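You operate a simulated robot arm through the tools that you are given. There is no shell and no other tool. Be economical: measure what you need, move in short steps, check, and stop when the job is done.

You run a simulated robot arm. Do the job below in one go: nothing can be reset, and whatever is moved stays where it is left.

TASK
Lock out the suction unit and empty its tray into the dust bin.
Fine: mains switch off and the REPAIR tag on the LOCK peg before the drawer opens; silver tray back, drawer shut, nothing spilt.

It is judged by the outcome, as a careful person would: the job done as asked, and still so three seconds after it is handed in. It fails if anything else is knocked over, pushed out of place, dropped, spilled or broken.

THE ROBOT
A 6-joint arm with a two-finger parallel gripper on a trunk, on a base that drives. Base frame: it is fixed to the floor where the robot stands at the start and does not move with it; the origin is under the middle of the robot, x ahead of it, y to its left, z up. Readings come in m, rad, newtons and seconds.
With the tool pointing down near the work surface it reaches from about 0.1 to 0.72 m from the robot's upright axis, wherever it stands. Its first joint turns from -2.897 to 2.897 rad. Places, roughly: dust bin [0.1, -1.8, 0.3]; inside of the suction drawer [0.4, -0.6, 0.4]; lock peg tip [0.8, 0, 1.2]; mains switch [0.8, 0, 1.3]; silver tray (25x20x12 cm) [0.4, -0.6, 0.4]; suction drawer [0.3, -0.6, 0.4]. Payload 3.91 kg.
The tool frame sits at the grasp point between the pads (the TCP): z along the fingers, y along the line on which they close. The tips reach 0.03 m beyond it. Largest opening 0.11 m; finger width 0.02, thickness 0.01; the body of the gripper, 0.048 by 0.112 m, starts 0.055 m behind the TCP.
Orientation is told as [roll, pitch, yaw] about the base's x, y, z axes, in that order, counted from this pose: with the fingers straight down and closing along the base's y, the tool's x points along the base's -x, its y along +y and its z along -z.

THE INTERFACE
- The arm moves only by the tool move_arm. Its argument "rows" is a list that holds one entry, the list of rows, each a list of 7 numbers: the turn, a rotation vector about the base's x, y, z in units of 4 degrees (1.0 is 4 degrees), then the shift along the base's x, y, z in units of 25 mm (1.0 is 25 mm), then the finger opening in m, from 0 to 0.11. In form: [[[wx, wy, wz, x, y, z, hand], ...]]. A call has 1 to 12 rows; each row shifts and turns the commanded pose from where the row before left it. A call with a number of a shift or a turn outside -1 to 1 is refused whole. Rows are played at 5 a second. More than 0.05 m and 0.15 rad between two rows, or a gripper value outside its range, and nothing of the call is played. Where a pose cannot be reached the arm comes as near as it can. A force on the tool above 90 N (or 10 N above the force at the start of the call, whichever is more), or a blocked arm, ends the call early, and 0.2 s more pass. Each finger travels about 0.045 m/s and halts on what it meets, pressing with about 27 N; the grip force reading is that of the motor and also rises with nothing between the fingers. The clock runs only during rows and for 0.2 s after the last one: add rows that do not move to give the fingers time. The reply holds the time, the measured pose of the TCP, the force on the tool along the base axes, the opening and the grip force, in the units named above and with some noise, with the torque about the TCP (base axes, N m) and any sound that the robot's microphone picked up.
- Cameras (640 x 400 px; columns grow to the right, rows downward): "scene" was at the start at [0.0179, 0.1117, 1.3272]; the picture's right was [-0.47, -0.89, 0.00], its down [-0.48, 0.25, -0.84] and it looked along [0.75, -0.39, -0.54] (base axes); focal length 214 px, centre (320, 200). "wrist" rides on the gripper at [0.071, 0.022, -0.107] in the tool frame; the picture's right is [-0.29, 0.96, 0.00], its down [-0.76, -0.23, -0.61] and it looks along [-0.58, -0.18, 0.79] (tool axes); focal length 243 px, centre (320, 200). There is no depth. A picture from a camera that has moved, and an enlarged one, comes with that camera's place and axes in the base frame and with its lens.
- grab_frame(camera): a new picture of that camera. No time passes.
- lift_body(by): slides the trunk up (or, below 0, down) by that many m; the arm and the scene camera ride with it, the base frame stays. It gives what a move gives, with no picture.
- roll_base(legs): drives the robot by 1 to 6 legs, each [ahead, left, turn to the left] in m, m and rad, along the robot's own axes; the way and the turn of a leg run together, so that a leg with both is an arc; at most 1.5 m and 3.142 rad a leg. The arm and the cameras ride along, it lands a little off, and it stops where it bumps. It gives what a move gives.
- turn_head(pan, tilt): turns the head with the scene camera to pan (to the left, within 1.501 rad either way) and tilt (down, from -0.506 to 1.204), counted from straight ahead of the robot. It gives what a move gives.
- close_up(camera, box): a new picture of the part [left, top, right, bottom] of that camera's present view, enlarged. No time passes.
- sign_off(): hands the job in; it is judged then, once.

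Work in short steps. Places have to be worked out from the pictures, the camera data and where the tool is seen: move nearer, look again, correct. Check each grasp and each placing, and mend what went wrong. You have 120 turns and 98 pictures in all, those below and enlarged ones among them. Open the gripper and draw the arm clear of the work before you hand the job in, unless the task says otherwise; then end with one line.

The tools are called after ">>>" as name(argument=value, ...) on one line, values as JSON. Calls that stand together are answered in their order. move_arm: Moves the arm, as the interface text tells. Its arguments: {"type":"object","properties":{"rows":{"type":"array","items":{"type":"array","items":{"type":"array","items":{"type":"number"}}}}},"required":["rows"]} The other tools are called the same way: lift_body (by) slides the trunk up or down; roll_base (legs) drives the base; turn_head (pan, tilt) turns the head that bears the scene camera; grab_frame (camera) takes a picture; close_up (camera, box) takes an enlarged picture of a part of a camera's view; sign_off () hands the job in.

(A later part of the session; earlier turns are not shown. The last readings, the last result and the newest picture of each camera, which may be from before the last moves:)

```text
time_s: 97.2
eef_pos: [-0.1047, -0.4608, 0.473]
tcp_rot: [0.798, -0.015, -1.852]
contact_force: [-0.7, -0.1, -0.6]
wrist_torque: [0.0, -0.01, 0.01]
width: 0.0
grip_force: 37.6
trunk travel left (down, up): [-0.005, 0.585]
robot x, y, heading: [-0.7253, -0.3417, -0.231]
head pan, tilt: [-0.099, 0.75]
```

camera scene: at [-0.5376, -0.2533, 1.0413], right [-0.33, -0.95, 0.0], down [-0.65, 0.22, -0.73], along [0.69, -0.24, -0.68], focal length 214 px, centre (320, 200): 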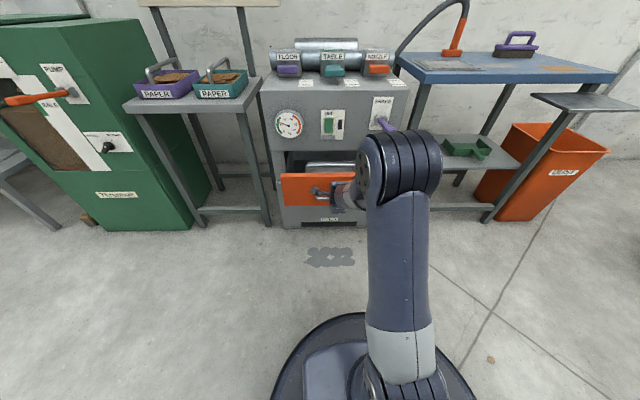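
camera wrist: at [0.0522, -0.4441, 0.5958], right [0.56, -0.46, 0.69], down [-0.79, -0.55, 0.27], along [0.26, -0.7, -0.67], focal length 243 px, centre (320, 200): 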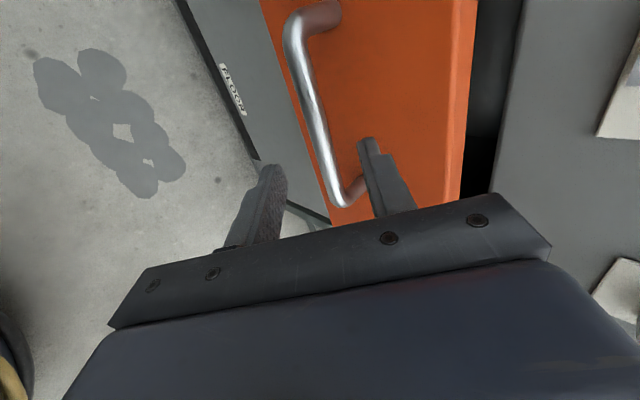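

The drawer hit its end stop and the hand came off. I retract, rise and look into the drawer.

>>> move_arm(rows=[[[0, 0, 0, -0.3, 0.1, 0.6, 0.06], [0, 0, 0, 0, 0, 0.9, 0.06], [0, 0, 0, 0, 0, 0.9, 0.06], [0, 0, 0, 0, 0, 0.9, 0.06], [0, 0, 0, 0, 0, 0.9, 0.06], [0.3, 0.95, 0, 0, 0, 0.9, 0.06], [0.3, 0.95, 0, 0, 0, 0.9, 0.06], [0.3, 0.95, 0, 0, 0, 0.9, 0.06], [0.3, 0.95, 0, 0, 0, 0.9, 0.06], [0.3, 0.95, 0, 0, 0, 0.9, 0.06], [0.3, 0.95, 0, 0, 0, 0.9, 0.06], [0.3, 0.95, 0, 0, 0, 0.9, 0.06]]])

>>> lift_body(by=0.25)

>>> grab_frame(camera="scene")

>>> grab_frame(camera="wrist")

```text
time_s: 99.8
eef_pos: [-0.1126, -0.459, 0.7359]
tcp_rot: [0.31, 0.0, -1.847]
contact_force: [-0.2, -0.6, 0.0]
wrist_torque: [-0.03, 0.0, 0.01]
width: 0.0601
grip_force: 0.1
trunk travel left (down, up): [-0.005, 0.585]
robot x, y, heading: [-0.728, -0.3433, -0.228]
head pan, tilt: [-0.099, 0.75]
```

```text
time_s: 102.4
eef_pos: [-0.1131, -0.4588, 0.984]
tcp_rot: [0.31, -0.001, -1.849]
contact_force: [-0.2, -0.3, 0.5]
wrist_torque: [-0.01, 0.02, 0.01]
width: 0.0599
grip_force: 0.0
trunk travel left (down, up): [-0.255, 0.335]
robot x, y, heading: [-0.7284, -0.34, -0.232]
head pan, tilt: [-0.099, 0.75]
```

```text
33 pictures are left
camera scene: at [-0.6708, -0.2053, 1.2914], right [-0.32, -0.95, 0.0], down [-0.65, 0.22, -0.73], along [0.69, -0.24, -0.68], focal length 214 px, centre (320, 200)
```

scene: 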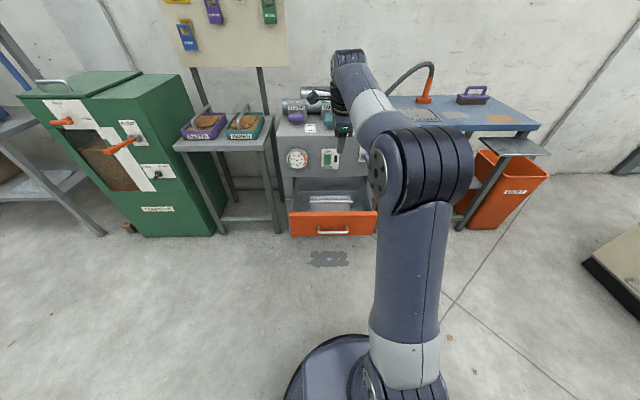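

```text
32 pictures are left
camera wrist: at [-0.1042, -0.3879, 1.093], right [0.8, -0.53, 0.29], down [-0.6, -0.62, 0.51], along [-0.09, -0.58, -0.81], focal length 243 px, centre (320, 200)
```

wrist: 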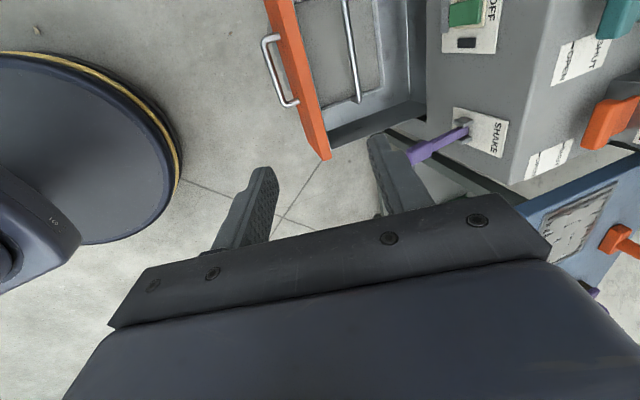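

I enlarge both views of the tray.

>>> close_up(camera="scene", box=[270, 160, 400, 250])

>>> close_up(camera="wrist", box=[250, 0, 450, 170])

```text
4.44 times, centred on (335, 205) of scene
camera zoom: at [-0.6708, -0.2053, 1.2914], right [-0.32, -0.95, 0.0], down [-0.65, 0.22, -0.73], along [0.69, -0.24, -0.68], focal length 953 px, centre (253, 178)
```

zoom: 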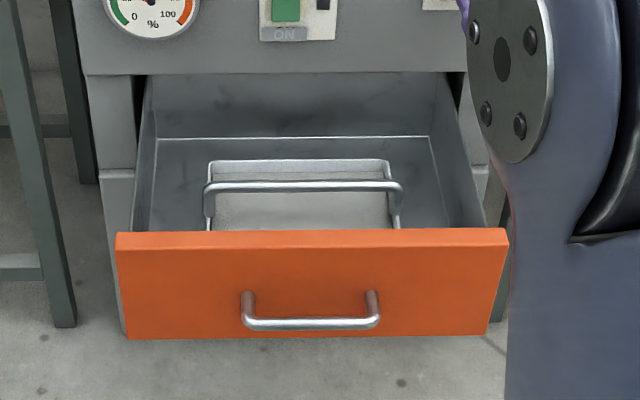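

```text
2.35 times, centred on (350, 85) of wrist
camera zoom: at [-0.1042, -0.3879, 1.093], right [0.8, -0.53, 0.29], down [-0.6, -0.62, 0.51], along [-0.09, -0.58, -0.81], focal length 571 px, centre (249, 471)
```

zoom: 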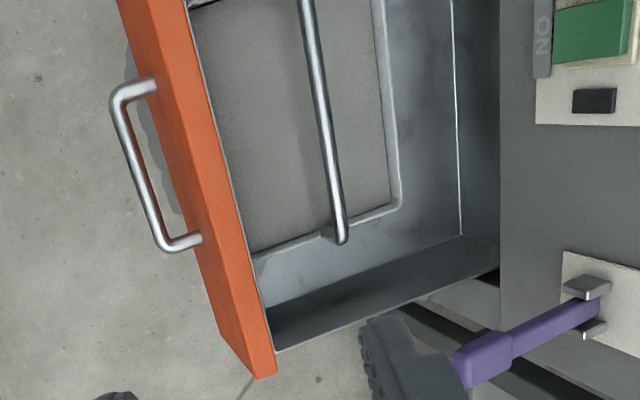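

The tray is full of dust and has an arch handle lying parallel to the drawer front; bar centre ≈(0.124,-0.544,0.47). I set the tool vertical with the fingers closing across the bar, and drive forward 0.22 m to bring it in reach.

>>> move_arm(rows=[[[0.3, 0.95, 0, -0.3, 0, 0, 0.08], [0.3, 0.95, 0, -0.3, 0, 0, 0.08], [0.3, 0.95, 0, -0.3, 0, 0, 0.08], [0.3, 0.95, 0, -0.3, 0, 0, 0.08], [0.13, 0.42, -0.37, 0, 0, 0, 0.08]]])

>>> roll_base(legs=[[0.22, 0, 0]])

>>> grab_frame(camera="wrist")

>>> grab_frame(camera="scene")

```text
time_s: 103.6
eef_pos: [-0.1425, -0.4589, 0.9839]
tcp_rot: [-0.001, 0.009, -1.875]
contact_force: [0.5, 0.2, 0.7]
wrist_torque: [-0.02, -0.02, 0.02]
width: 0.0798
grip_force: 0.1
trunk travel left (down, up): [-0.255, 0.335]
robot x, y, heading: [-0.7213, -0.3403, -0.233]
head pan, tilt: [-0.099, 0.75]
```

```text
time_s: 105.3
eef_pos: [0.0704, -0.5077, 0.9852]
tcp_rot: [0.002, 0.008, -1.875]
contact_force: [0.1, 0.0, 0.4]
wrist_torque: [0.02, -0.02, 0.03]
width: 0.0799
grip_force: 0.0
trunk travel left (down, up): [-0.255, 0.335]
robot x, y, heading: [-0.5088, -0.3906, -0.233]
head pan, tilt: [-0.099, 0.75]
```

```text
29 pictures are left
camera wrist: at [0.1127, -0.4481, 1.0923], right [0.83, -0.56, 0.0], down [-0.45, -0.66, 0.6], along [-0.34, -0.5, -0.8], focal length 243 px, centre (320, 200)
```

wrist: 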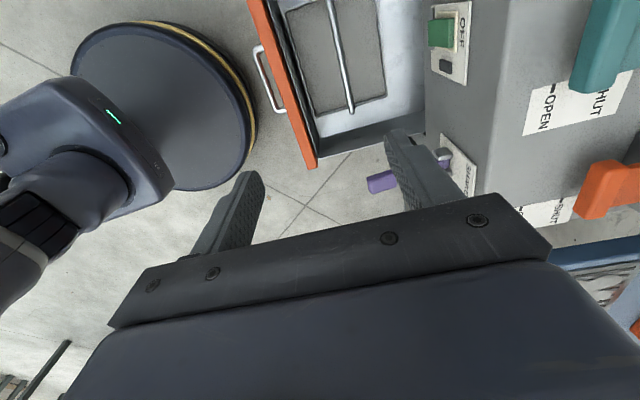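

```text
28 pictures are left
camera scene: at [-0.458, -0.2552, 1.2914], right [-0.32, -0.95, 0.0], down [-0.65, 0.22, -0.73], along [0.69, -0.24, -0.68], focal length 214 px, centre (320, 200)
```

scene: 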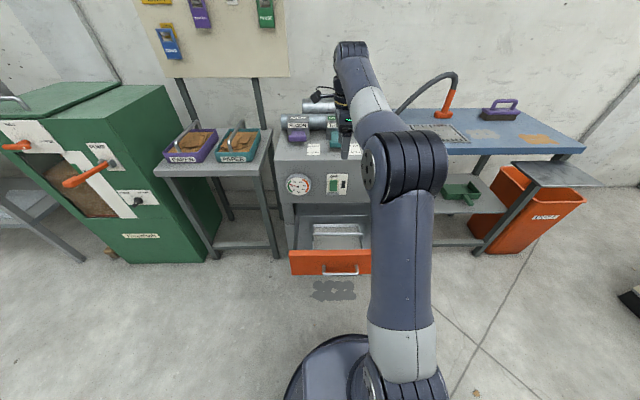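

Bar centre refined to ≈(0.113,-0.535). I descend above it.

>>> move_arm(rows=[[[0, 0, 0, 0.85, -0.53, -1, 0.08], [0, 0, 0, 0.85, -0.54, -1, 0.08], [0, 0, 0, 0, 0, -1, 0.08], [0, 0, 0, 0, 0, -1, 0.08], [0, 0, 0, 0, 0, -1, 0.08], [0, 0, 0, 0, 0, -1, 0.08], [0, 0, 0, 0, 0, -1, 0.08], [0, 0, 0, 0, 0, -1, 0.08], [0, 0, 0, 0, 0, -1, 0.08], [0, 0, 0, 0, 0, -1, 0.08], [0, 0, 0, 0, 0, -1, 0.08], [0, 0, 0, 0, 0, -1, 0.08]]])

>>> grab_frame(camera="wrist")

>>> close_up(camera="scene", box=[270, 160, 430, 290])

```text
time_s: 107.9
eef_pos: [0.1115, -0.5356, 0.6843]
tcp_rot: [0.001, 0.005, -1.874]
contact_force: [-0.8, -0.2, 0.5]
wrist_torque: [-0.01, -0.01, 0.01]
width: 0.0799
grip_force: 0.0
trunk travel left (down, up): [-0.255, 0.335]
robot x, y, heading: [-0.5106, -0.3937, -0.23]
head pan, tilt: [-0.099, 0.75]
```

```text
27 pictures are left
camera wrist: at [0.1552, -0.4754, 0.7918], right [0.83, -0.56, 0.0], down [-0.45, -0.66, 0.6], along [-0.34, -0.5, -0.8], focal length 243 px, centre (320, 200)
```

wrist: 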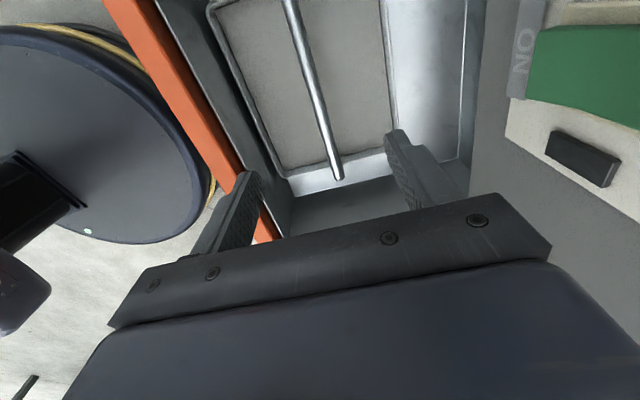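

```text
3.08 times, centred on (350, 225) of scene
camera zoom: at [-0.458, -0.2552, 1.2914], right [-0.32, -0.95, 0.0], down [-0.65, 0.22, -0.73], along [0.69, -0.24, -0.68], focal length 660 px, centre (228, 123)
```

zoom: 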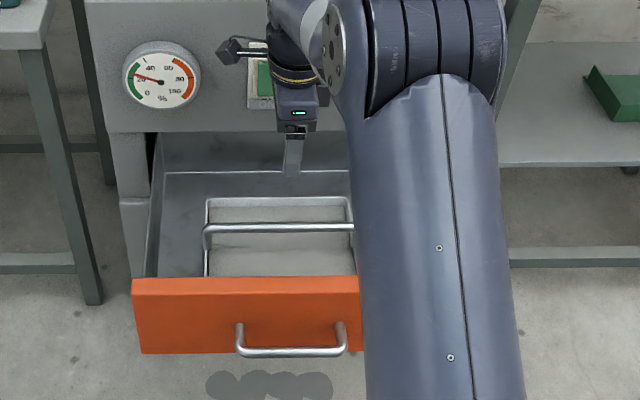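

Bar top is at z≈0.50 and centred within 3 mm. I descend to z≈0.53 and check.

>>> move_arm(rows=[[[0, 0, 0, 0, 0.24, -1, 0.08], [0, 0, 0, 0, 0.24, -1, 0.08], [0, 0, 0, 0, 0, -1, 0.08], [0, 0, 0, 0, 0, -1, 0.07], [0, 0, 0, 0, 0, -1, 0.07], [0, 0, 0, 0, 0, -1, 0.07]]])

>>> grab_frame(camera="wrist")

```text
time_s: 109.3
eef_pos: [0.1131, -0.5245, 0.536]
tcp_rot: [0.002, 0.008, -1.872]
contact_force: [0.4, 0.1, -0.5]
wrist_torque: [0.03, 0.02, 0.0]
width: 0.07
grip_force: 0.0
trunk travel left (down, up): [-0.255, 0.335]
robot x, y, heading: [-0.5118, -0.3934, -0.227]
head pan, tilt: [-0.099, 0.75]
```

```text
25 pictures are left
camera wrist: at [0.1548, -0.4626, 0.6425], right [0.83, -0.56, 0.0], down [-0.45, -0.66, 0.6], along [-0.34, -0.5, -0.8], focal length 243 px, centre (320, 200)
```

wrist: 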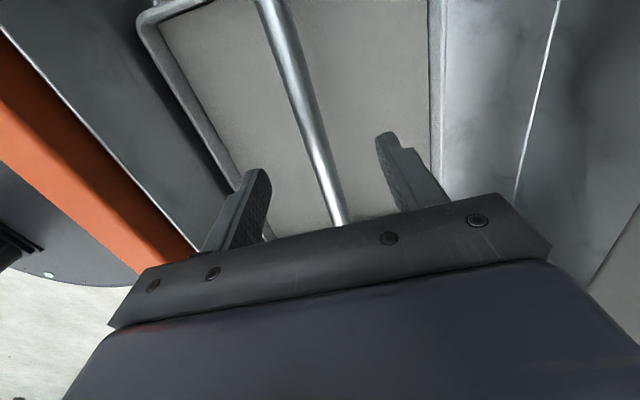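

The bar runs centrally between the fingers. I descend 4.6 cm and close.

>>> move_arm(rows=[[[0, 0, 0, 0, 0, -0.7, 0.07], [0, 0, 0, 0, 0, -0.6, 0.07], [0, 0, 0, 0, 0, -0.5, 0.07], [0, 0, 0, 0, 0, 0, 0.04], [0, 0, 0, 0, 0, 0, 0.02], [0, 0, 0, 0, 0, 0, 0.0], [0, 0, 0, 0, 0, 0, 0.0], [0, 0, 0, 0, 0, 0, 0.0]]])

>>> grab_frame(camera="wrist")

```text
time_s: 111.1
eef_pos: [0.1131, -0.5231, 0.4894]
tcp_rot: [0.001, 0.009, -1.874]
contact_force: [0.9, 0.0, -0.2]
wrist_torque: [0.09, 0.01, -0.29]
width: 0.0156
grip_force: 26.8
trunk travel left (down, up): [-0.255, 0.335]
robot x, y, heading: [-0.5143, -0.3918, -0.229]
head pan, tilt: [-0.099, 0.75]
```

```text
24 pictures are left
camera wrist: at [0.1545, -0.4626, 0.5973], right [0.83, -0.56, 0.0], down [-0.45, -0.66, 0.6], along [-0.34, -0.5, -0.8], focal length 243 px, centre (320, 200)
```

wrist: 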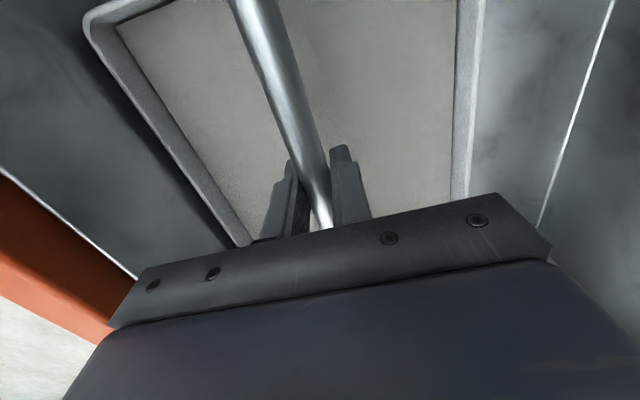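

Gripped. I lift 3 cm slowly and check weight and balance.

>>> move_arm(rows=[[[0, 0, 0, 0, 0, 0.3, 0], [0, 0, 0, 0, 0, 0.3, 0], [0, 0, 0, 0, 0, 0.3, 0], [0, 0, 0, 0, 0, 0.3, 0], [0, 0, 0, 0, 0, 0, 0]]])

>>> grab_frame(camera="wrist")

```text
time_s: 112.3
eef_pos: [0.1137, -0.5241, 0.5176]
tcp_rot: [-0.001, 0.008, -1.876]
contact_force: [0.6, 0.6, -5.4]
wrist_torque: [0.08, -0.03, -0.02]
width: 0.0155
grip_force: 27.5
trunk travel left (down, up): [-0.255, 0.335]
robot x, y, heading: [-0.5115, -0.3949, -0.232]
head pan, tilt: [-0.099, 0.75]
```

```text
23 pictures are left
camera wrist: at [0.1549, -0.463, 0.6271], right [0.83, -0.56, 0.0], down [-0.45, -0.66, 0.6], along [-0.34, -0.5, -0.8], focal length 243 px, centre (320, 200)
```

wrist: 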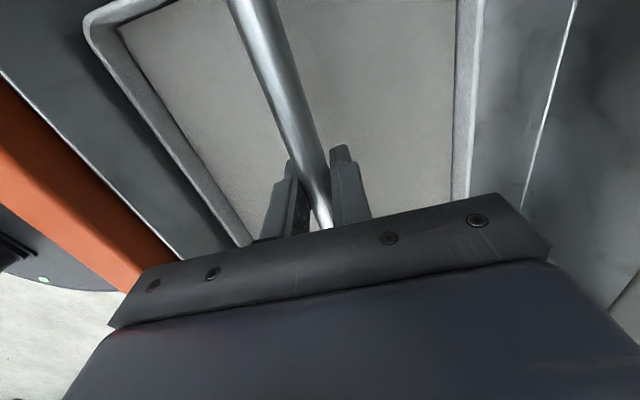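

Weight ≈5.5 N, balanced. I lift straight up to z≈0.82, easing 2 cm toward the robot to clear the gauge.

>>> move_arm(rows=[[[0, 0, 0, -0.2, 0.06, 0.6, 0], [0, 0, 0, -0.2, 0.06, 0.8, 0], [0, 0, 0, -0.2, 0.06, 1, 0], [0, 0, 0, -0.2, 0.06, 1, 0], [0, 0, 0, 0, 0, 1, 0], [0, 0, 0, 0, 0, 1, 0], [0, 0, 0, 0, 0, 1, 0], [0, 0, 0, 0, 0, 1, 0], [0, 0, 0, 0, 0, 1, 0], [0, 0, 0, 0, 0, 1, 0], [0, 0, 0, 0, 0, 1, 0], [0, 0, 0, 0, 0, 1, 0]]])

>>> turn_head(pan=-0.6, tilt=0.6)

>>> grab_frame(camera="scene")

```text
time_s: 114.9
eef_pos: [0.0928, -0.518, 0.8042]
tcp_rot: [0.003, 0.008, -1.876]
contact_force: [0.2, -0.3, -6.7]
wrist_torque: [0.08, 0.03, 0.02]
width: 0.0157
grip_force: 26.5
trunk travel left (down, up): [-0.255, 0.335]
robot x, y, heading: [-0.5135, -0.3932, -0.231]
head pan, tilt: [-0.099, 0.75]
```

```text
time_s: 115.8
eef_pos: [0.0929, -0.5172, 0.8045]
tcp_rot: [0.001, 0.006, -1.874]
contact_force: [0.1, 0.1, -5.7]
wrist_torque: [0.1, -0.02, 0.0]
width: 0.0156
grip_force: 26.6
trunk travel left (down, up): [-0.255, 0.335]
robot x, y, heading: [-0.5108, -0.3873, -0.228]
head pan, tilt: [-0.6, 0.6]
```

```text
22 pictures are left
camera scene: at [-0.4762, -0.2937, 1.3043], right [-0.74, -0.68, 0.0], down [-0.38, 0.42, -0.82], along [0.56, -0.61, -0.57], focal length 214 px, centre (320, 200)
```

scene: 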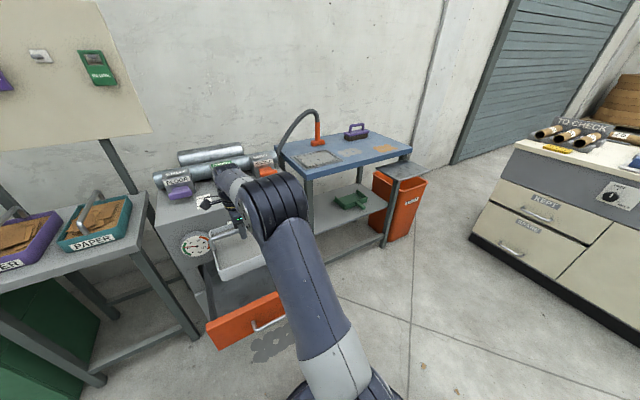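

Tray is out, level. The dust bin stands right of the bench, at about (0.1,-1.8). I back away 0.2 m, then strafe right 1.1 m, and look at the bin.

>>> roll_base(legs=[[-0.2, 0, -0.07], [0, -1.1, 0]])

>>> turn_head(pan=-0.1, tilt=0.6)

>>> grab_frame(camera="scene")

```text
time_s: 122.7
eef_pos: [-0.4334, -1.5585, 0.8043]
tcp_rot: [0.001, 0.007, -1.94]
contact_force: [0.3, -0.9, -6.0]
wrist_torque: [0.08, -0.02, 0.02]
width: 0.0156
grip_force: 27.2
trunk travel left (down, up): [-0.255, 0.335]
robot x, y, heading: [-1.0295, -1.3953, -0.296]
head pan, tilt: [-0.6, 0.6]
```

```text
time_s: 123.6
eef_pos: [-0.435, -1.5597, 0.8048]
tcp_rot: [0.0, 0.005, -1.943]
contact_force: [-0.4, -0.1, -4.5]
wrist_torque: [0.08, 0.01, 0.0]
width: 0.0154
grip_force: 27.5
trunk travel left (down, up): [-0.255, 0.335]
robot x, y, heading: [-1.0288, -1.396, -0.299]
head pan, tilt: [-0.099, 0.6]
```

```text
21 pictures are left
camera scene: at [-0.961, -1.2625, 1.3043], right [-0.39, -0.92, 0.0], down [-0.52, 0.22, -0.82], along [0.76, -0.32, -0.57], focal length 214 px, centre (320, 200)
```

scene: 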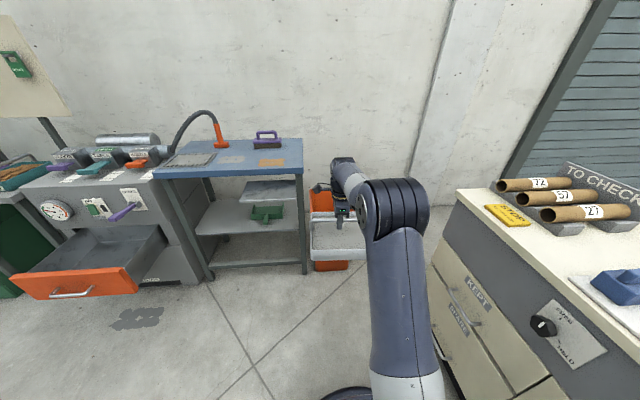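

I enlarge the bin region and look with the wrist camera too.

>>> close_up(camera="scene", box=[230, 130, 450, 300])

>>> grab_frame(camera="wrist")

```text
2.35 times, centred on (340, 215) of scene
camera zoom: at [-0.961, -1.2625, 1.3043], right [-0.39, -0.92, 0.0], down [-0.52, 0.22, -0.82], along [0.76, -0.32, -0.57], focal length 505 px, centre (273, 165)
```

zoom: 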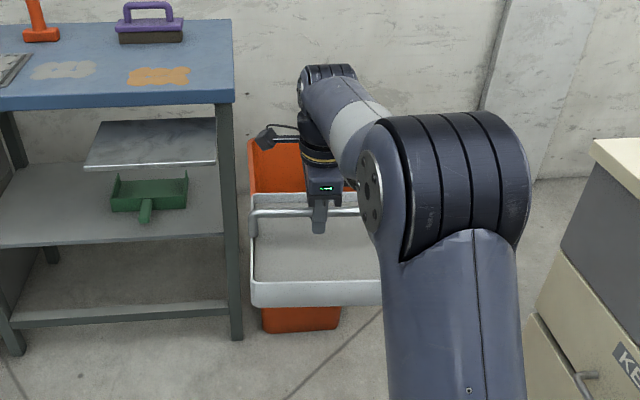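

```text
19 pictures are left
camera wrist: at [-0.3879, -1.5014, 0.9121], right [0.79, -0.62, 0.0], down [-0.49, -0.63, 0.6], along [-0.37, -0.47, -0.8], focal length 243 px, centre (320, 200)
```

wrist: 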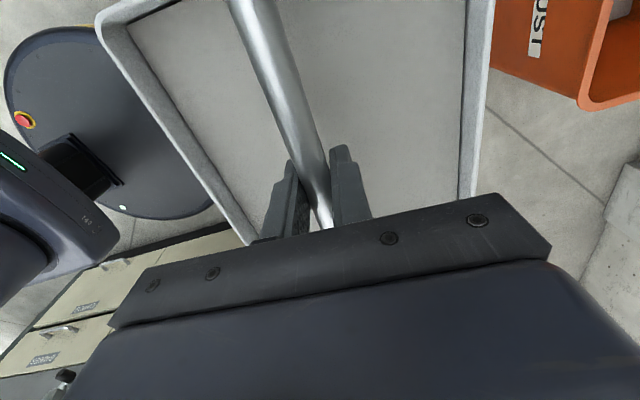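

Bin rim corner works out to about z≈0.50, bin spanning roughly l −1.53…−1.81 to the right of the bench leg. I drive forward 0.42 m with a small shift right, staying high, and look again.

>>> roll_base(legs=[[0.42, -0.05, 0]])

>>> grab_frame(camera="scene")

>>> grab_frame(camera="wrist")

```text
time_s: 126.2
eef_pos: [-0.0438, -1.7344, 0.8051]
tcp_rot: [-0.001, 0.006, -1.943]
contact_force: [1.0, -0.5, -6.5]
wrist_torque: [0.04, -0.01, 0.0]
width: 0.0154
grip_force: 27.2
trunk travel left (down, up): [-0.255, 0.335]
robot x, y, heading: [-0.6423, -1.5666, -0.3]
head pan, tilt: [-0.099, 0.6]
```

```text
18 pictures are left
camera scene: at [-0.5695, -1.4356, 1.3043], right [-0.39, -0.92, 0.0], down [-0.52, 0.22, -0.82], along [0.76, -0.32, -0.57], focal length 214 px, centre (320, 200)
```

scene: 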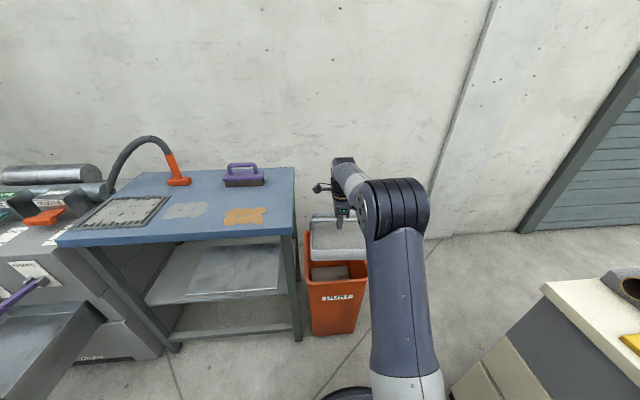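

```text
17 pictures are left
camera wrist: at [0.0027, -1.6767, 0.9121], right [0.79, -0.62, 0.0], down [-0.49, -0.63, 0.6], along [-0.37, -0.47, -0.8], focal length 243 px, centre (320, 200)
```

wrist: 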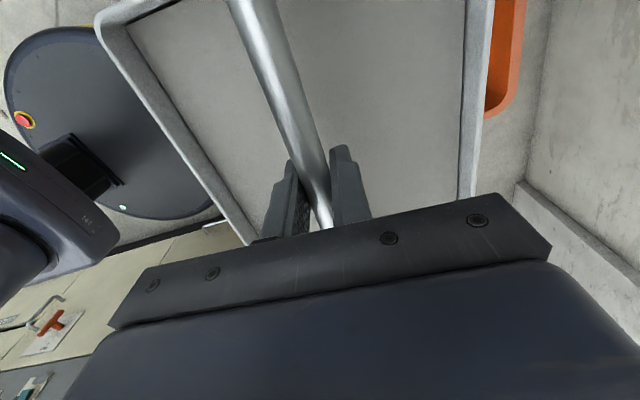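

Bin front is visible; I enlarge it to measure its rim.

>>> close_up(camera="scene", box=[270, 180, 410, 350])

```text
2.35 times, centred on (340, 265) of scene
camera zoom: at [-0.5695, -1.4356, 1.3043], right [-0.39, -0.92, 0.0], down [-0.52, 0.22, -0.82], along [0.76, -0.32, -0.57], focal length 505 px, centre (273, 47)
```

zoom: 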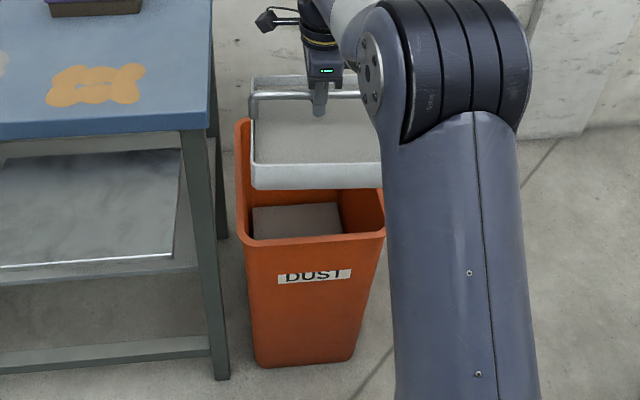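

Rim measured: a 0.42–0.74, l −1.545…−1.79, z≈0.525 (centre ≈(0.053,-1.765)). I drive 0.17 m closer, then set the tray bar just left of the bin centre at z≈0.70.

>>> roll_base(legs=[[0.17, 0, 0]])

>>> move_arm(rows=[[[0, 0, 0, -0.43, 0.45, -0.5, 0], [0, 0, 0, -0.43, 0.45, -0.7, 0], [0, 0, 0, -0.43, 0.45, -0.8, 0], [0, 0, 0, -0.43, 0.45, -0.8, 0], [0, 0, 0, -0.43, 0.45, -0.8, 0], [0, 0, 0, 0, 0, -0.6, 0]]])

>>> grab_frame(camera="scene")

```text
time_s: 127.7
eef_pos: [0.1185, -1.7859, 0.8048]
tcp_rot: [-0.001, 0.007, -1.947]
contact_force: [-0.6, 0.1, -5.6]
wrist_torque: [0.06, -0.03, 0.02]
width: 0.0158
grip_force: 27.5
trunk travel left (down, up): [-0.255, 0.335]
robot x, y, heading: [-0.4734, -1.6142, -0.302]
head pan, tilt: [-0.099, 0.6]
```

```text
time_s: 129.1
eef_pos: [0.0631, -1.7293, 0.7003]
tcp_rot: [0.0, 0.006, -1.946]
contact_force: [1.0, -0.6, -5.4]
wrist_torque: [0.1, 0.0, -0.01]
width: 0.0156
grip_force: 27.0
trunk travel left (down, up): [-0.255, 0.335]
robot x, y, heading: [-0.4718, -1.616, -0.3]
head pan, tilt: [-0.099, 0.6]
```

```text
15 pictures are left
camera scene: at [-0.4076, -1.4858, 1.3043], right [-0.39, -0.92, 0.0], down [-0.52, 0.22, -0.82], along [0.76, -0.32, -0.57], focal length 214 px, centre (320, 200)
```

scene: 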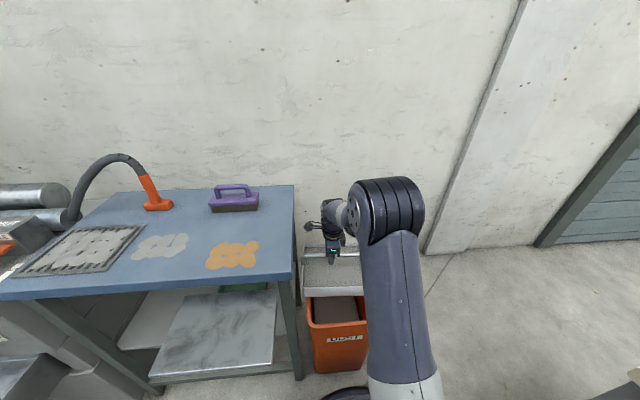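

Tray is over the bin. I roll 24° about the closing axis first and check that the tray follows the hand.

>>> move_arm(rows=[[[0.93, -0.366, 0, 0, 0, 0, 0], [0.93, -0.366, 0, 0, 0, 0, 0], [0.93, -0.366, 0, 0, 0, 0, 0], [0.93, -0.366, 0, 0, 0, 0, 0], [0.93, -0.366, 0, 0, 0, 0, 0], [0.93, -0.366, 0, 0, 0, 0, 0]]])

>>> grab_frame(camera="wrist")

```text
time_s: 130.5
eef_pos: [0.064, -1.731, 0.699]
tcp_rot: [0.0, 0.425, -1.946]
contact_force: [-0.4, -8.2, -6.8]
wrist_torque: [-0.75, 0.08, 0.55]
width: 0.0162
grip_force: 26.9
trunk travel left (down, up): [-0.255, 0.335]
robot x, y, heading: [-0.4748, -1.615, -0.302]
head pan, tilt: [-0.099, 0.6]
```

```text
14 pictures are left
camera wrist: at [0.092, -1.7191, 0.8258], right [0.79, -0.6, -0.12], down [-0.56, -0.79, 0.24], along [-0.24, -0.12, -0.96], focal length 243 px, centre (320, 200)
```

wrist: 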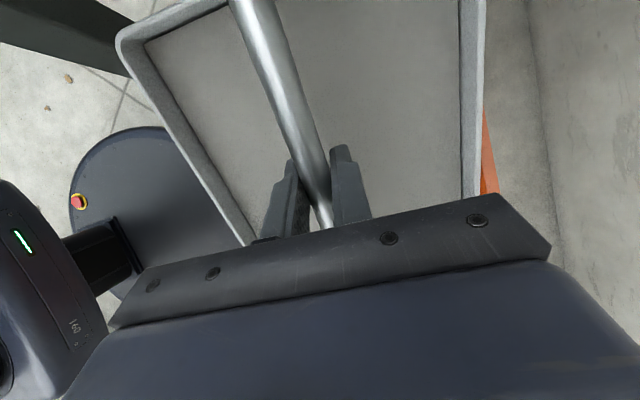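

A sideways force of 8 N suggests the tray's left corner touches the bench edge. I shift 4 cm right and re-check.

>>> move_arm(rows=[[[0, 0, 0, -0.24, -0.76, 0, 0], [0, 0, 0, -0.24, -0.76, 0, 0], [0, 0, 0, 0, 0, 0, 0]]])

>>> grab_frame(camera="wrist")

>>> close_up(camera="scene", box=[260, 190, 420, 380])

```text
time_s: 131.3
eef_pos: [0.0529, -1.7676, 0.6984]
tcp_rot: [-0.002, 0.426, -1.945]
contact_force: [-0.1, -0.4, -6.3]
wrist_torque: [-0.06, 0.01, 0.01]
width: 0.0158
grip_force: 27.1
trunk travel left (down, up): [-0.255, 0.335]
robot x, y, heading: [-0.4729, -1.6168, -0.302]
head pan, tilt: [-0.099, 0.6]
```

```text
13 pictures are left
camera wrist: at [0.0802, -1.756, 0.8259], right [0.79, -0.6, -0.12], down [-0.56, -0.79, 0.24], along [-0.24, -0.12, -0.96], focal length 243 px, centre (320, 200)
```

wrist: 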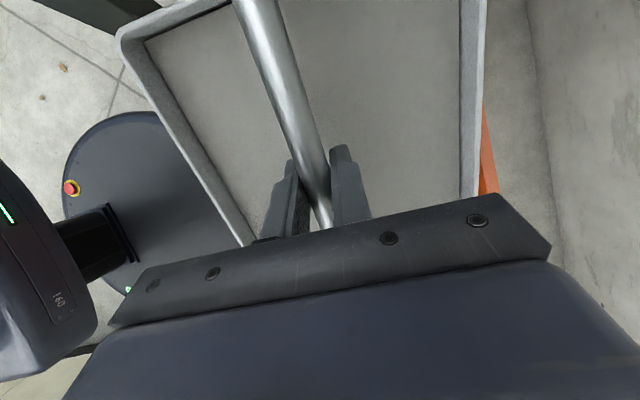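

```text
2.11 times, centred on (340, 285) of scene
camera zoom: at [-0.4074, -1.4858, 1.3043], right [-0.39, -0.92, 0.0], down [-0.52, 0.22, -0.82], along [0.76, -0.32, -0.57], focal length 452 px, centre (278, 21)
```

zoom: 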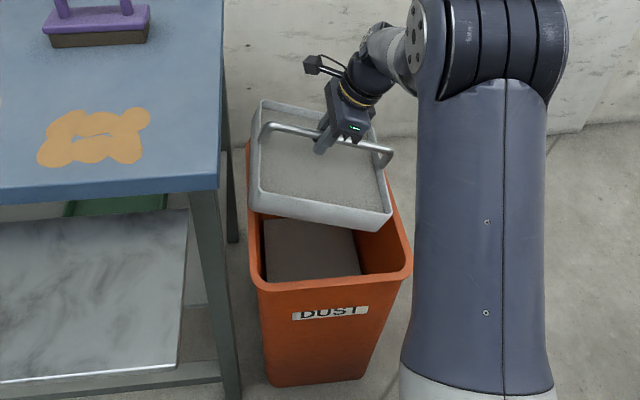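

Clear now, and the tray follows the hand rigidly with its lip inside the bin opening. I continue to ~60°.

>>> move_arm(rows=[[[0.93, -0.366, 0, 0.08, 0.24, 0, 0], [0.93, -0.366, 0, 0.08, 0.24, 0, 0], [0.93, -0.366, 0, 0, 0, 0, 0], [0.93, -0.366, 0, 0, 0, 0, 0], [0.93, -0.366, 0, 0, 0, 0, 0], [0.93, -0.366, 0, 0, 0, 0, 0], [0.93, -0.366, 0, 0, 0, 0, 0], [0.93, -0.366, 0, 0, 0, 0, 0], [0.93, -0.366, 0, 0, 0, 0, 0]]])

>>> close_up(camera="scene", box=[260, 190, 420, 380])

```text
time_s: 133.3
eef_pos: [0.0562, -1.7555, 0.6989]
tcp_rot: [0.0, 1.053, -1.947]
contact_force: [0.4, -0.8, -6.3]
wrist_torque: [-0.29, 0.15, -0.02]
width: 0.0157
grip_force: 26.7
trunk travel left (down, up): [-0.255, 0.335]
robot x, y, heading: [-0.481, -1.6146, -0.303]
head pan, tilt: [-0.099, 0.6]
```

```text
2.11 times, centred on (340, 285) of scene
camera zoom: at [-0.4075, -1.4858, 1.3043], right [-0.39, -0.92, 0.0], down [-0.52, 0.22, -0.82], along [0.76, -0.32, -0.57], focal length 452 px, centre (278, 21)
```

zoom: 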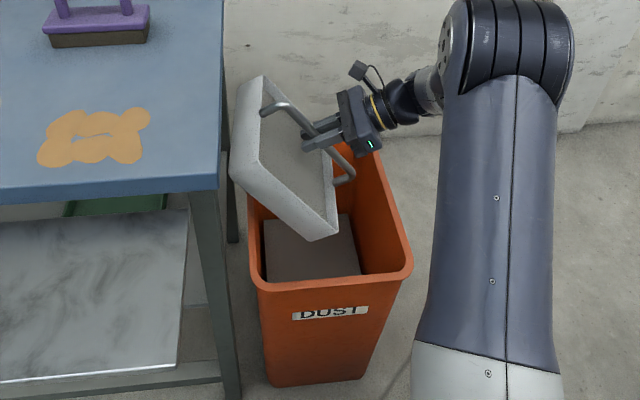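

Tray at 60°, no slip, lip over the bin. I continue to ~95° while easing 3 cm right.

>>> move_arm(rows=[[[0.93, -0.366, 0, -0.04, -0.13, 0, 0], [0.93, -0.366, 0, -0.04, -0.13, 0, 0], [0.93, -0.366, 0, -0.04, -0.13, 0, 0], [0.93, -0.366, 0, -0.04, -0.13, 0, 0], [0.93, -0.366, 0, -0.04, -0.13, 0, 0], [0.93, -0.366, 0, -0.04, -0.13, 0, 0], [0.93, -0.366, 0, -0.04, -0.13, 0, 0], [0.93, -0.366, 0, -0.04, -0.13, 0, 0], [0.93, -0.366, 0, -0.04, -0.13, 0, 0], [0, 0, 0, 0, 0, 0, 0]]])

>>> close_up(camera="scene", box=[260, 190, 420, 380])

```text
time_s: 135.5
eef_pos: [0.0467, -1.7842, 0.6999]
tcp_rot: [-3.141, 1.458, 1.197]
contact_force: [-0.2, -0.3, -4.1]
wrist_torque: [-0.31, 0.13, 0.02]
width: 0.0155
grip_force: 26.8
trunk travel left (down, up): [-0.255, 0.335]
robot x, y, heading: [-0.4743, -1.615, -0.304]
head pan, tilt: [-0.099, 0.6]
```

```text
2.11 times, centred on (340, 285) of scene
camera zoom: at [-0.4075, -1.4859, 1.3043], right [-0.39, -0.92, 0.0], down [-0.52, 0.22, -0.82], along [0.76, -0.32, -0.57], focal length 452 px, centre (278, 21)
```

zoom: 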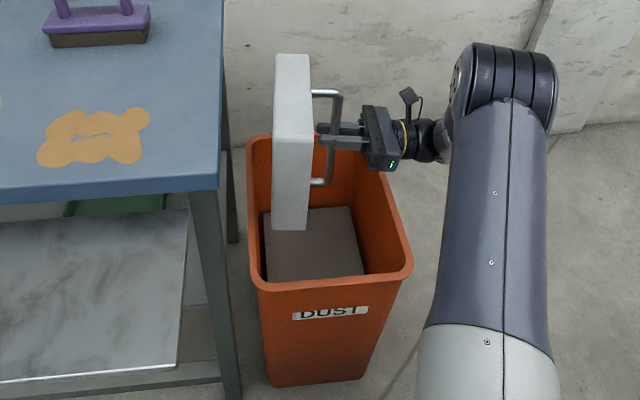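

Weight is falling as dust pours. I continue to ~130° while shifting right so the lip stays inside the bin.

>>> move_arm(rows=[[[0.93, -0.366, 0, -0.06, -0.19, 0, 0], [0.93, -0.366, 0, -0.06, -0.19, 0, 0], [0.93, -0.366, 0, -0.06, -0.19, 0, 0], [0.93, -0.366, 0, -0.06, -0.19, 0, 0], [0.93, -0.366, 0, -0.06, -0.19, 0, 0], [0.93, -0.366, 0, -0.06, -0.19, 0, 0], [0.93, -0.366, 0, -0.06, -0.19, 0, 0], [0.93, -0.366, 0, -0.06, -0.19, 0, 0], [0.93, -0.366, 0, -0.06, -0.19, 0, 0], [0, 0, 0, 0, 0, 0, 0], [0, 0, 0, 0, 0, 0, 0]]])

>>> close_up(camera="scene", box=[260, 190, 420, 380])

```text
time_s: 137.9
eef_pos: [0.0586, -1.7756, 0.6983]
tcp_rot: [-3.109, 1.218, 1.202]
contact_force: [-0.5, -0.3, -3.9]
wrist_torque: [-0.3, 0.11, 0.03]
width: 0.0155
grip_force: 27.5
out of reach, approached as far as the arm can: row 3, 4, 5, 6, 7, 8, 9
trunk travel left (down, up): [-0.255, 0.335]
robot x, y, heading: [-0.4739, -1.6127, -0.299]
head pan, tilt: [-0.099, 0.6]
```

```text
2.11 times, centred on (340, 285) of scene
camera zoom: at [-0.4075, -1.4859, 1.3043], right [-0.39, -0.92, 0.0], down [-0.52, 0.22, -0.82], along [0.76, -0.32, -0.57], focal length 452 px, centre (278, 21)
```

zoom: 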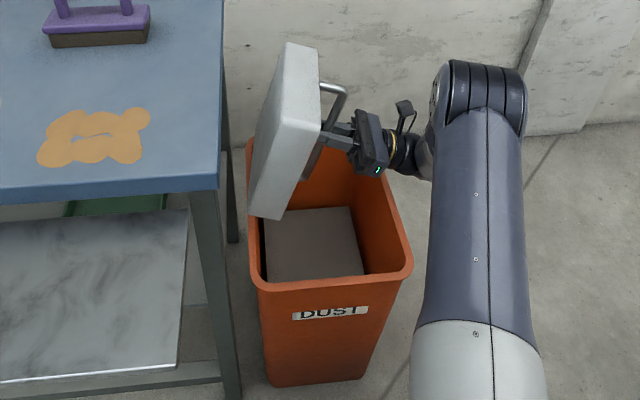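

About 110° reached. I check with the wrist camera whether the tray is empty.

>>> grab_frame(camera="wrist")

```text
8 pictures are left
camera wrist: at [0.0309, -1.8995, 0.7273], right [0.92, -0.28, -0.28], down [-0.34, -0.19, -0.92], along [0.2, 0.94, -0.27], focal length 243 px, centre (320, 200)
```

wrist: 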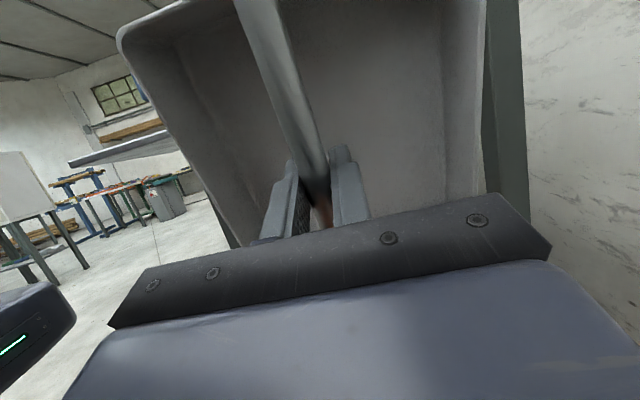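

Tray is empty. I roll it back level in place, rising a little.

>>> move_arm(rows=[[[-0.93, 0.366, 0, 0, 0, 0.1, 0], [-0.93, 0.366, 0, 0, 0, 0.1, 0], [-0.93, 0.366, 0, 0, 0, 0.1, 0], [-0.93, 0.366, 0, 0, 0, 0.1, 0], [-0.93, 0.366, 0, 0, 0, 0.1, 0], [-0.93, 0.366, 0, 0, 0, 0.1, 0], [-0.93, 0.366, 0, 0, 0, 0.1, 0], [-0.93, 0.366, 0, 0, 0, 0.1, 0], [-0.93, 0.366, 0, 0, 0, 0.1, 0], [-0.93, 0.366, 0, 0, 0, 0.1, 0], [-0.93, 0.366, 0, 0, 0, 0.1, 0], [-0.93, 0.366, 0, 0, 0, 0.1, 0]]])

>>> move_arm(rows=[[[-0.93, 0.366, 0, 0, 0, 0.1, 0], [-0.93, 0.366, 0, 0, 0, 0.1, 0], [-0.93, 0.366, 0, 0, 0, 0.1, 0], [-0.93, 0.366, 0, 0, 0, 0.1, 0], [-0.93, 0.366, 0, 0, 0, 0.1, 0], [-0.93, 0.366, 0, 0, 0, 0.1, 0], [-0.93, 0.366, 0, 0, 0, 0.1, 0], [-0.93, 0.366, 0, 0, 0, 0.1, 0], [-0.93, 0.366, 0, 0, 0, 0.1, 0], [-0.93, 0.366, 0, 0, 0, 0.1, 0], [-0.93, 0.366, 0, 0, 0, 0.1, 0], [-0.93, 0.366, 0, 0, 0, 0.1, 0]]])

>>> move_arm(rows=[[[-0.93, 0.366, 0, 0, 0, 0.4, 0], [-0.93, 0.366, 0, 0, 0, 0.4, 0], [-0.93, 0.366, 0, 0, 0, 0.5, 0], [-0.5, 0.2, 0, 0, 0, 0.5, 0], [0, 0, 0, 0, 0, 0, 0]]])

```text
time_s: 140.5
eef_pos: [0.0591, -1.7762, 0.7273]
tcp_rot: [0.026, 1.087, -1.948]
contact_force: [0.1, 0.2, -3.5]
wrist_torque: [-0.2, 0.11, 0.02]
width: 0.0155
grip_force: 27.2
trunk travel left (down, up): [-0.255, 0.335]
robot x, y, heading: [-0.4747, -1.6169, -0.297]
head pan, tilt: [-0.099, 0.6]
```

```text
time_s: 143.1
eef_pos: [0.0588, -1.7762, 0.7575]
tcp_rot: [0.028, 0.25, -1.946]
contact_force: [-0.4, -0.6, -4.4]
wrist_torque: [0.04, 0.02, 0.02]
width: 0.0156
grip_force: 26.8
trunk travel left (down, up): [-0.255, 0.335]
robot x, y, heading: [-0.4771, -1.613, -0.306]
head pan, tilt: [-0.099, 0.6]
```

```text
time_s: 144.3
eef_pos: [0.0596, -1.7759, 0.8034]
tcp_rot: [0.028, 0.002, -1.945]
contact_force: [-0.3, -0.3, -4.7]
wrist_torque: [0.09, 0.01, 0.0]
width: 0.0153
grip_force: 26.8
trunk travel left (down, up): [-0.255, 0.335]
robot x, y, heading: [-0.4743, -1.6187, -0.298]
head pan, tilt: [-0.099, 0.6]
```

Level again and only the tray's own weight left. I straighten the small residual tilt/yaw, then back off, strafe left to the unit and approach the drawer.

>>> move_arm(rows=[[[0.147, 0.373, 0, 0, 0, 0, 0], [0, 0, 0, 0, 0, 0.4, 0]]])

>>> roll_base(legs=[[-0.58, 0, 0], [0, 1.22, 0]])

>>> turn_head(pan=-0.099, tilt=0.75)

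>>> grab_frame(camera="scene")

```text
time_s: 144.9
eef_pos: [0.0596, -1.7759, 0.8131]
tcp_rot: [0.0, 0.004, -1.946]
contact_force: [0.0, 1.3, -4.1]
wrist_torque: [0.08, -0.04, -0.01]
width: 0.0154
grip_force: 26.8
trunk travel left (down, up): [-0.255, 0.335]
robot x, y, heading: [-0.4805, -1.6163, -0.309]
head pan, tilt: [-0.099, 0.6]
```

```text
time_s: 153.9
eef_pos: [-0.1394, -0.441, 0.8126]
tcp_rot: [-0.001, 0.002, -1.944]
contact_force: [-0.2, 0.3, -3.6]
wrist_torque: [0.11, -0.03, -0.01]
width: 0.0157
grip_force: 27.2
trunk travel left (down, up): [-0.255, 0.335]
robot x, y, heading: [-0.6762, -0.2821, -0.298]
head pan, tilt: [-0.099, 0.6]
```

```text
time_s: 154.6
eef_pos: [-0.1392, -0.4419, 0.8121]
tcp_rot: [0.0, 0.004, -1.945]
contact_force: [0.5, 0.3, -3.6]
wrist_torque: [0.13, -0.03, 0.03]
width: 0.0153
grip_force: 26.9
trunk travel left (down, up): [-0.255, 0.335]
robot x, y, heading: [-0.6719, -0.2824, -0.3]
head pan, tilt: [-0.099, 0.75]
```

```text
7 pictures are left
camera scene: at [-0.6111, -0.1502, 1.2914], right [-0.39, -0.92, 0.0], down [-0.63, 0.27, -0.73], along [0.67, -0.28, -0.68], focal length 214 px, centre (320, 200)
```

scene: 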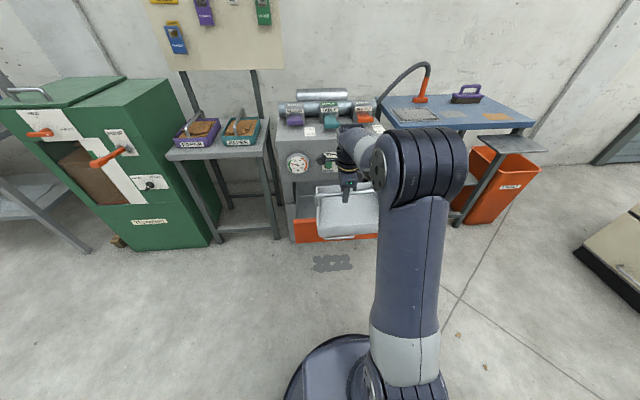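

Tray is in front of the open drawer. I drive forward 0.20 m, then fine-position with the arm.

>>> roll_base(legs=[[0.2, 0, 0]])

```text
time_s: 156.2
eef_pos: [0.0523, -0.502, 0.8135]
tcp_rot: [0.0, 0.003, -1.946]
contact_force: [-0.5, -0.7, -3.5]
wrist_torque: [0.12, -0.04, 0.03]
width: 0.0154
grip_force: 27.6
trunk travel left (down, up): [-0.255, 0.335]
robot x, y, heading: [-0.4834, -0.3432, -0.306]
head pan, tilt: [-0.099, 0.75]
```

I align yaw and position 2 cm short of the original spot, and begin lowering.

>>> move_arm(rows=[[[0, 0, 0.5, 0.8, -0.29, 0, 0], [0, 0, 0.5, 0.8, -0.29, 0, 0], [0, 0, 0, 0, 0, -0.8, 0], [0, 0, 0, 0, 0, -1, 0], [0, 0, 0, 0, 0, -1, 0], [0, 0, 0, 0, 0, -1, 0], [0, 0, 0, 0, 0, -1, 0], [0, 0, 0, 0, 0, 0, 0]]])

>>> close_up(camera="scene", box=[260, 150, 420, 300])

```text
time_s: 158.0
eef_pos: [0.0933, -0.5172, 0.692]
tcp_rot: [-0.001, 0.003, -1.876]
contact_force: [-0.1, 0.2, -5.0]
wrist_torque: [0.09, -0.02, 0.0]
width: 0.0157
grip_force: 27.4
trunk travel left (down, up): [-0.255, 0.335]
robot x, y, heading: [-0.4855, -0.3427, -0.3]
head pan, tilt: [-0.099, 0.75]
```

```text
2.67 times, centred on (340, 225) of scene
camera zoom: at [-0.4186, -0.2099, 1.2914], right [-0.39, -0.92, 0.0], down [-0.63, 0.27, -0.73], along [0.67, -0.29, -0.68], focal length 572 px, centre (267, 133)
```

zoom: 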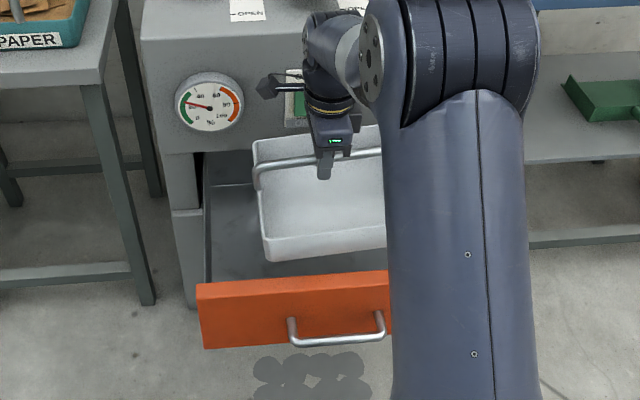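

Tray hangs squarely over the drawer. I lower further, ease forward 1.8 cm, then down to near the floor of the drawer.

>>> move_arm(rows=[[[0, 0, 0, 0, 0, -1, 0], [0, 0, 0, 0, 0, -1, 0], [0, 0, 0, 0, 0, -1, 0], [0, 0, 0, 0, 0, -1, 0], [0, 0, 0, 0.35, -0.1, -0.8, 0], [0, 0, 0, 0.35, -0.1, -0.8, 0], [0, 0, 0, 0, 0, -0.8, 0], [0, 0, 0, 0, 0, -0.6, 0], [0, 0, 0, 0, 0, -0.4, 0], [0, 0, 0, 0, 0, 0, 0]]])

```text
time_s: 160.2
eef_pos: [0.1093, -0.5216, 0.5077]
tcp_rot: [-0.001, 0.002, -1.877]
contact_force: [2.7, 0.1, -2.4]
wrist_torque: [0.04, -0.11, -0.13]
width: 0.0156
grip_force: 27.3
trunk travel left (down, up): [-0.255, 0.335]
robot x, y, heading: [-0.4842, -0.3425, -0.303]
head pan, tilt: [-0.099, 0.75]
```

No obstruction yet. I lower slowly the last 18 mm.

>>> move_arm(rows=[[[0, 0, 0, 0, 0, -0.24, 0], [0, 0, 0, 0, 0, -0.24, 0], [0, 0, 0, 0, 0, -0.2, 0], [0, 0, 0, 0, 0, 0, 0]]])

>>> grab_frame(camera="wrist")

```text
time_s: 161.2
eef_pos: [0.1096, -0.5219, 0.4906]
tcp_rot: [0.002, 0.003, -1.875]
contact_force: [3.2, 0.2, 13.5]
wrist_torque: [0.27, 0.92, 0.21]
width: 0.0154
grip_force: 27.1
trunk travel left (down, up): [-0.255, 0.335]
robot x, y, heading: [-0.4819, -0.3421, -0.298]
head pan, tilt: [-0.099, 0.75]
```

```text
5 pictures are left
camera wrist: at [0.1525, -0.4601, 0.5993], right [0.83, -0.56, 0.0], down [-0.45, -0.66, 0.6], along [-0.34, -0.5, -0.8], focal length 243 px, centre (320, 200)
```

wrist: 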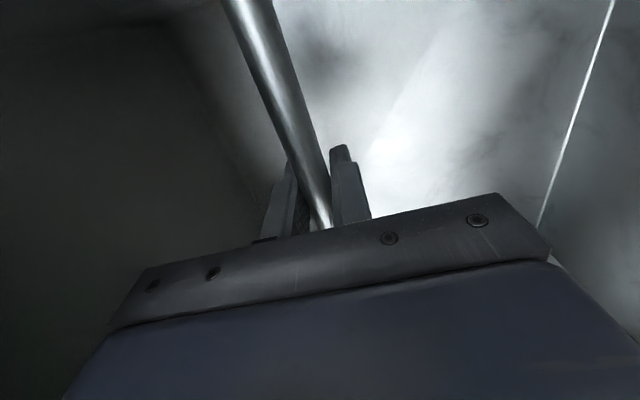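

The wrist view is hard to read in shadow; I check with an enlarged scene view.

>>> close_up(camera="scene", box=[260, 170, 420, 300])

```text
3.08 times, centred on (340, 235) of scene
camera zoom: at [-0.4196, -0.2096, 1.2916], right [-0.39, -0.92, 0.0], down [-0.63, 0.27, -0.73], along [0.67, -0.29, -0.68], focal length 660 px, centre (258, 92)
```

zoom: 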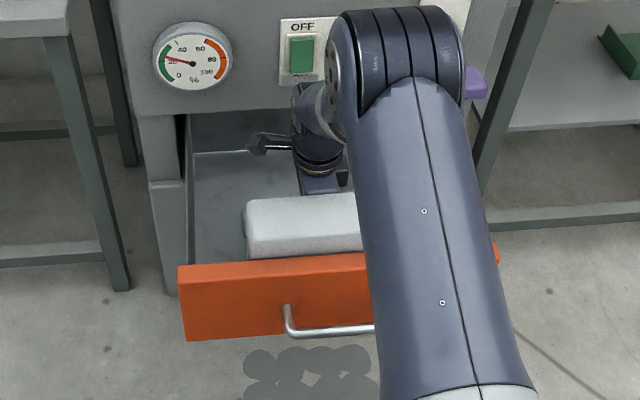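

The tray's near edge caught on the drawer front on the way down and the tray has pivoted on its bar (near side up). I lift it, shift 2.5 cm deeper, and will lower again so that the drawer floor pushes it level.

>>> move_arm(rows=[[[0, 0, 0, 0, 0, 0.8, 0], [0, 0, 0, 0, 0, 0.8, 0], [0, 0, 0, 0, 0, 0.9, 0], [0, 0, 0, 0, 0, 0.9, 0], [0, 0, 0, 0.5, -0.15, 0.6, 0], [0, 0, 0, 0.5, -0.15, 0, 0], [0, 0, 0, 0, 0, 0, 0]]])

>>> close_up(camera="scene", box=[260, 170, 420, 300])

```text
time_s: 162.8
eef_pos: [0.1347, -0.5286, 0.5899]
tcp_rot: [0.001, 0.003, -1.877]
contact_force: [0.9, 0.8, -4.6]
wrist_torque: [0.02, -0.17, 0.03]
width: 0.0154
grip_force: 27.5
trunk travel left (down, up): [-0.255, 0.335]
robot x, y, heading: [-0.4843, -0.34, -0.303]
head pan, tilt: [-0.099, 0.75]
```

```text
3.08 times, centred on (340, 235) of scene
camera zoom: at [-0.4187, -0.2099, 1.2914], right [-0.39, -0.92, 0.0], down [-0.63, 0.27, -0.73], along [0.67, -0.29, -0.68], focal length 660 px, centre (258, 92)
```

zoom: 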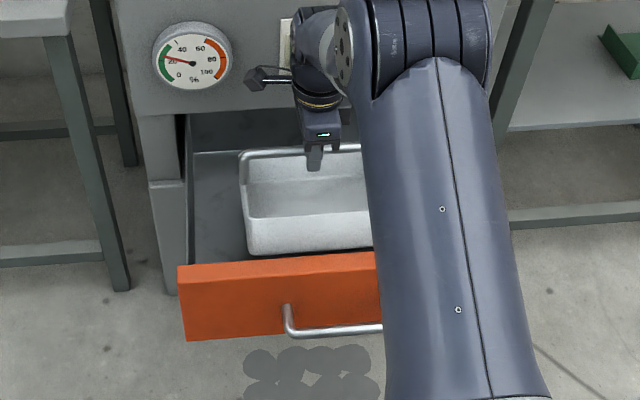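

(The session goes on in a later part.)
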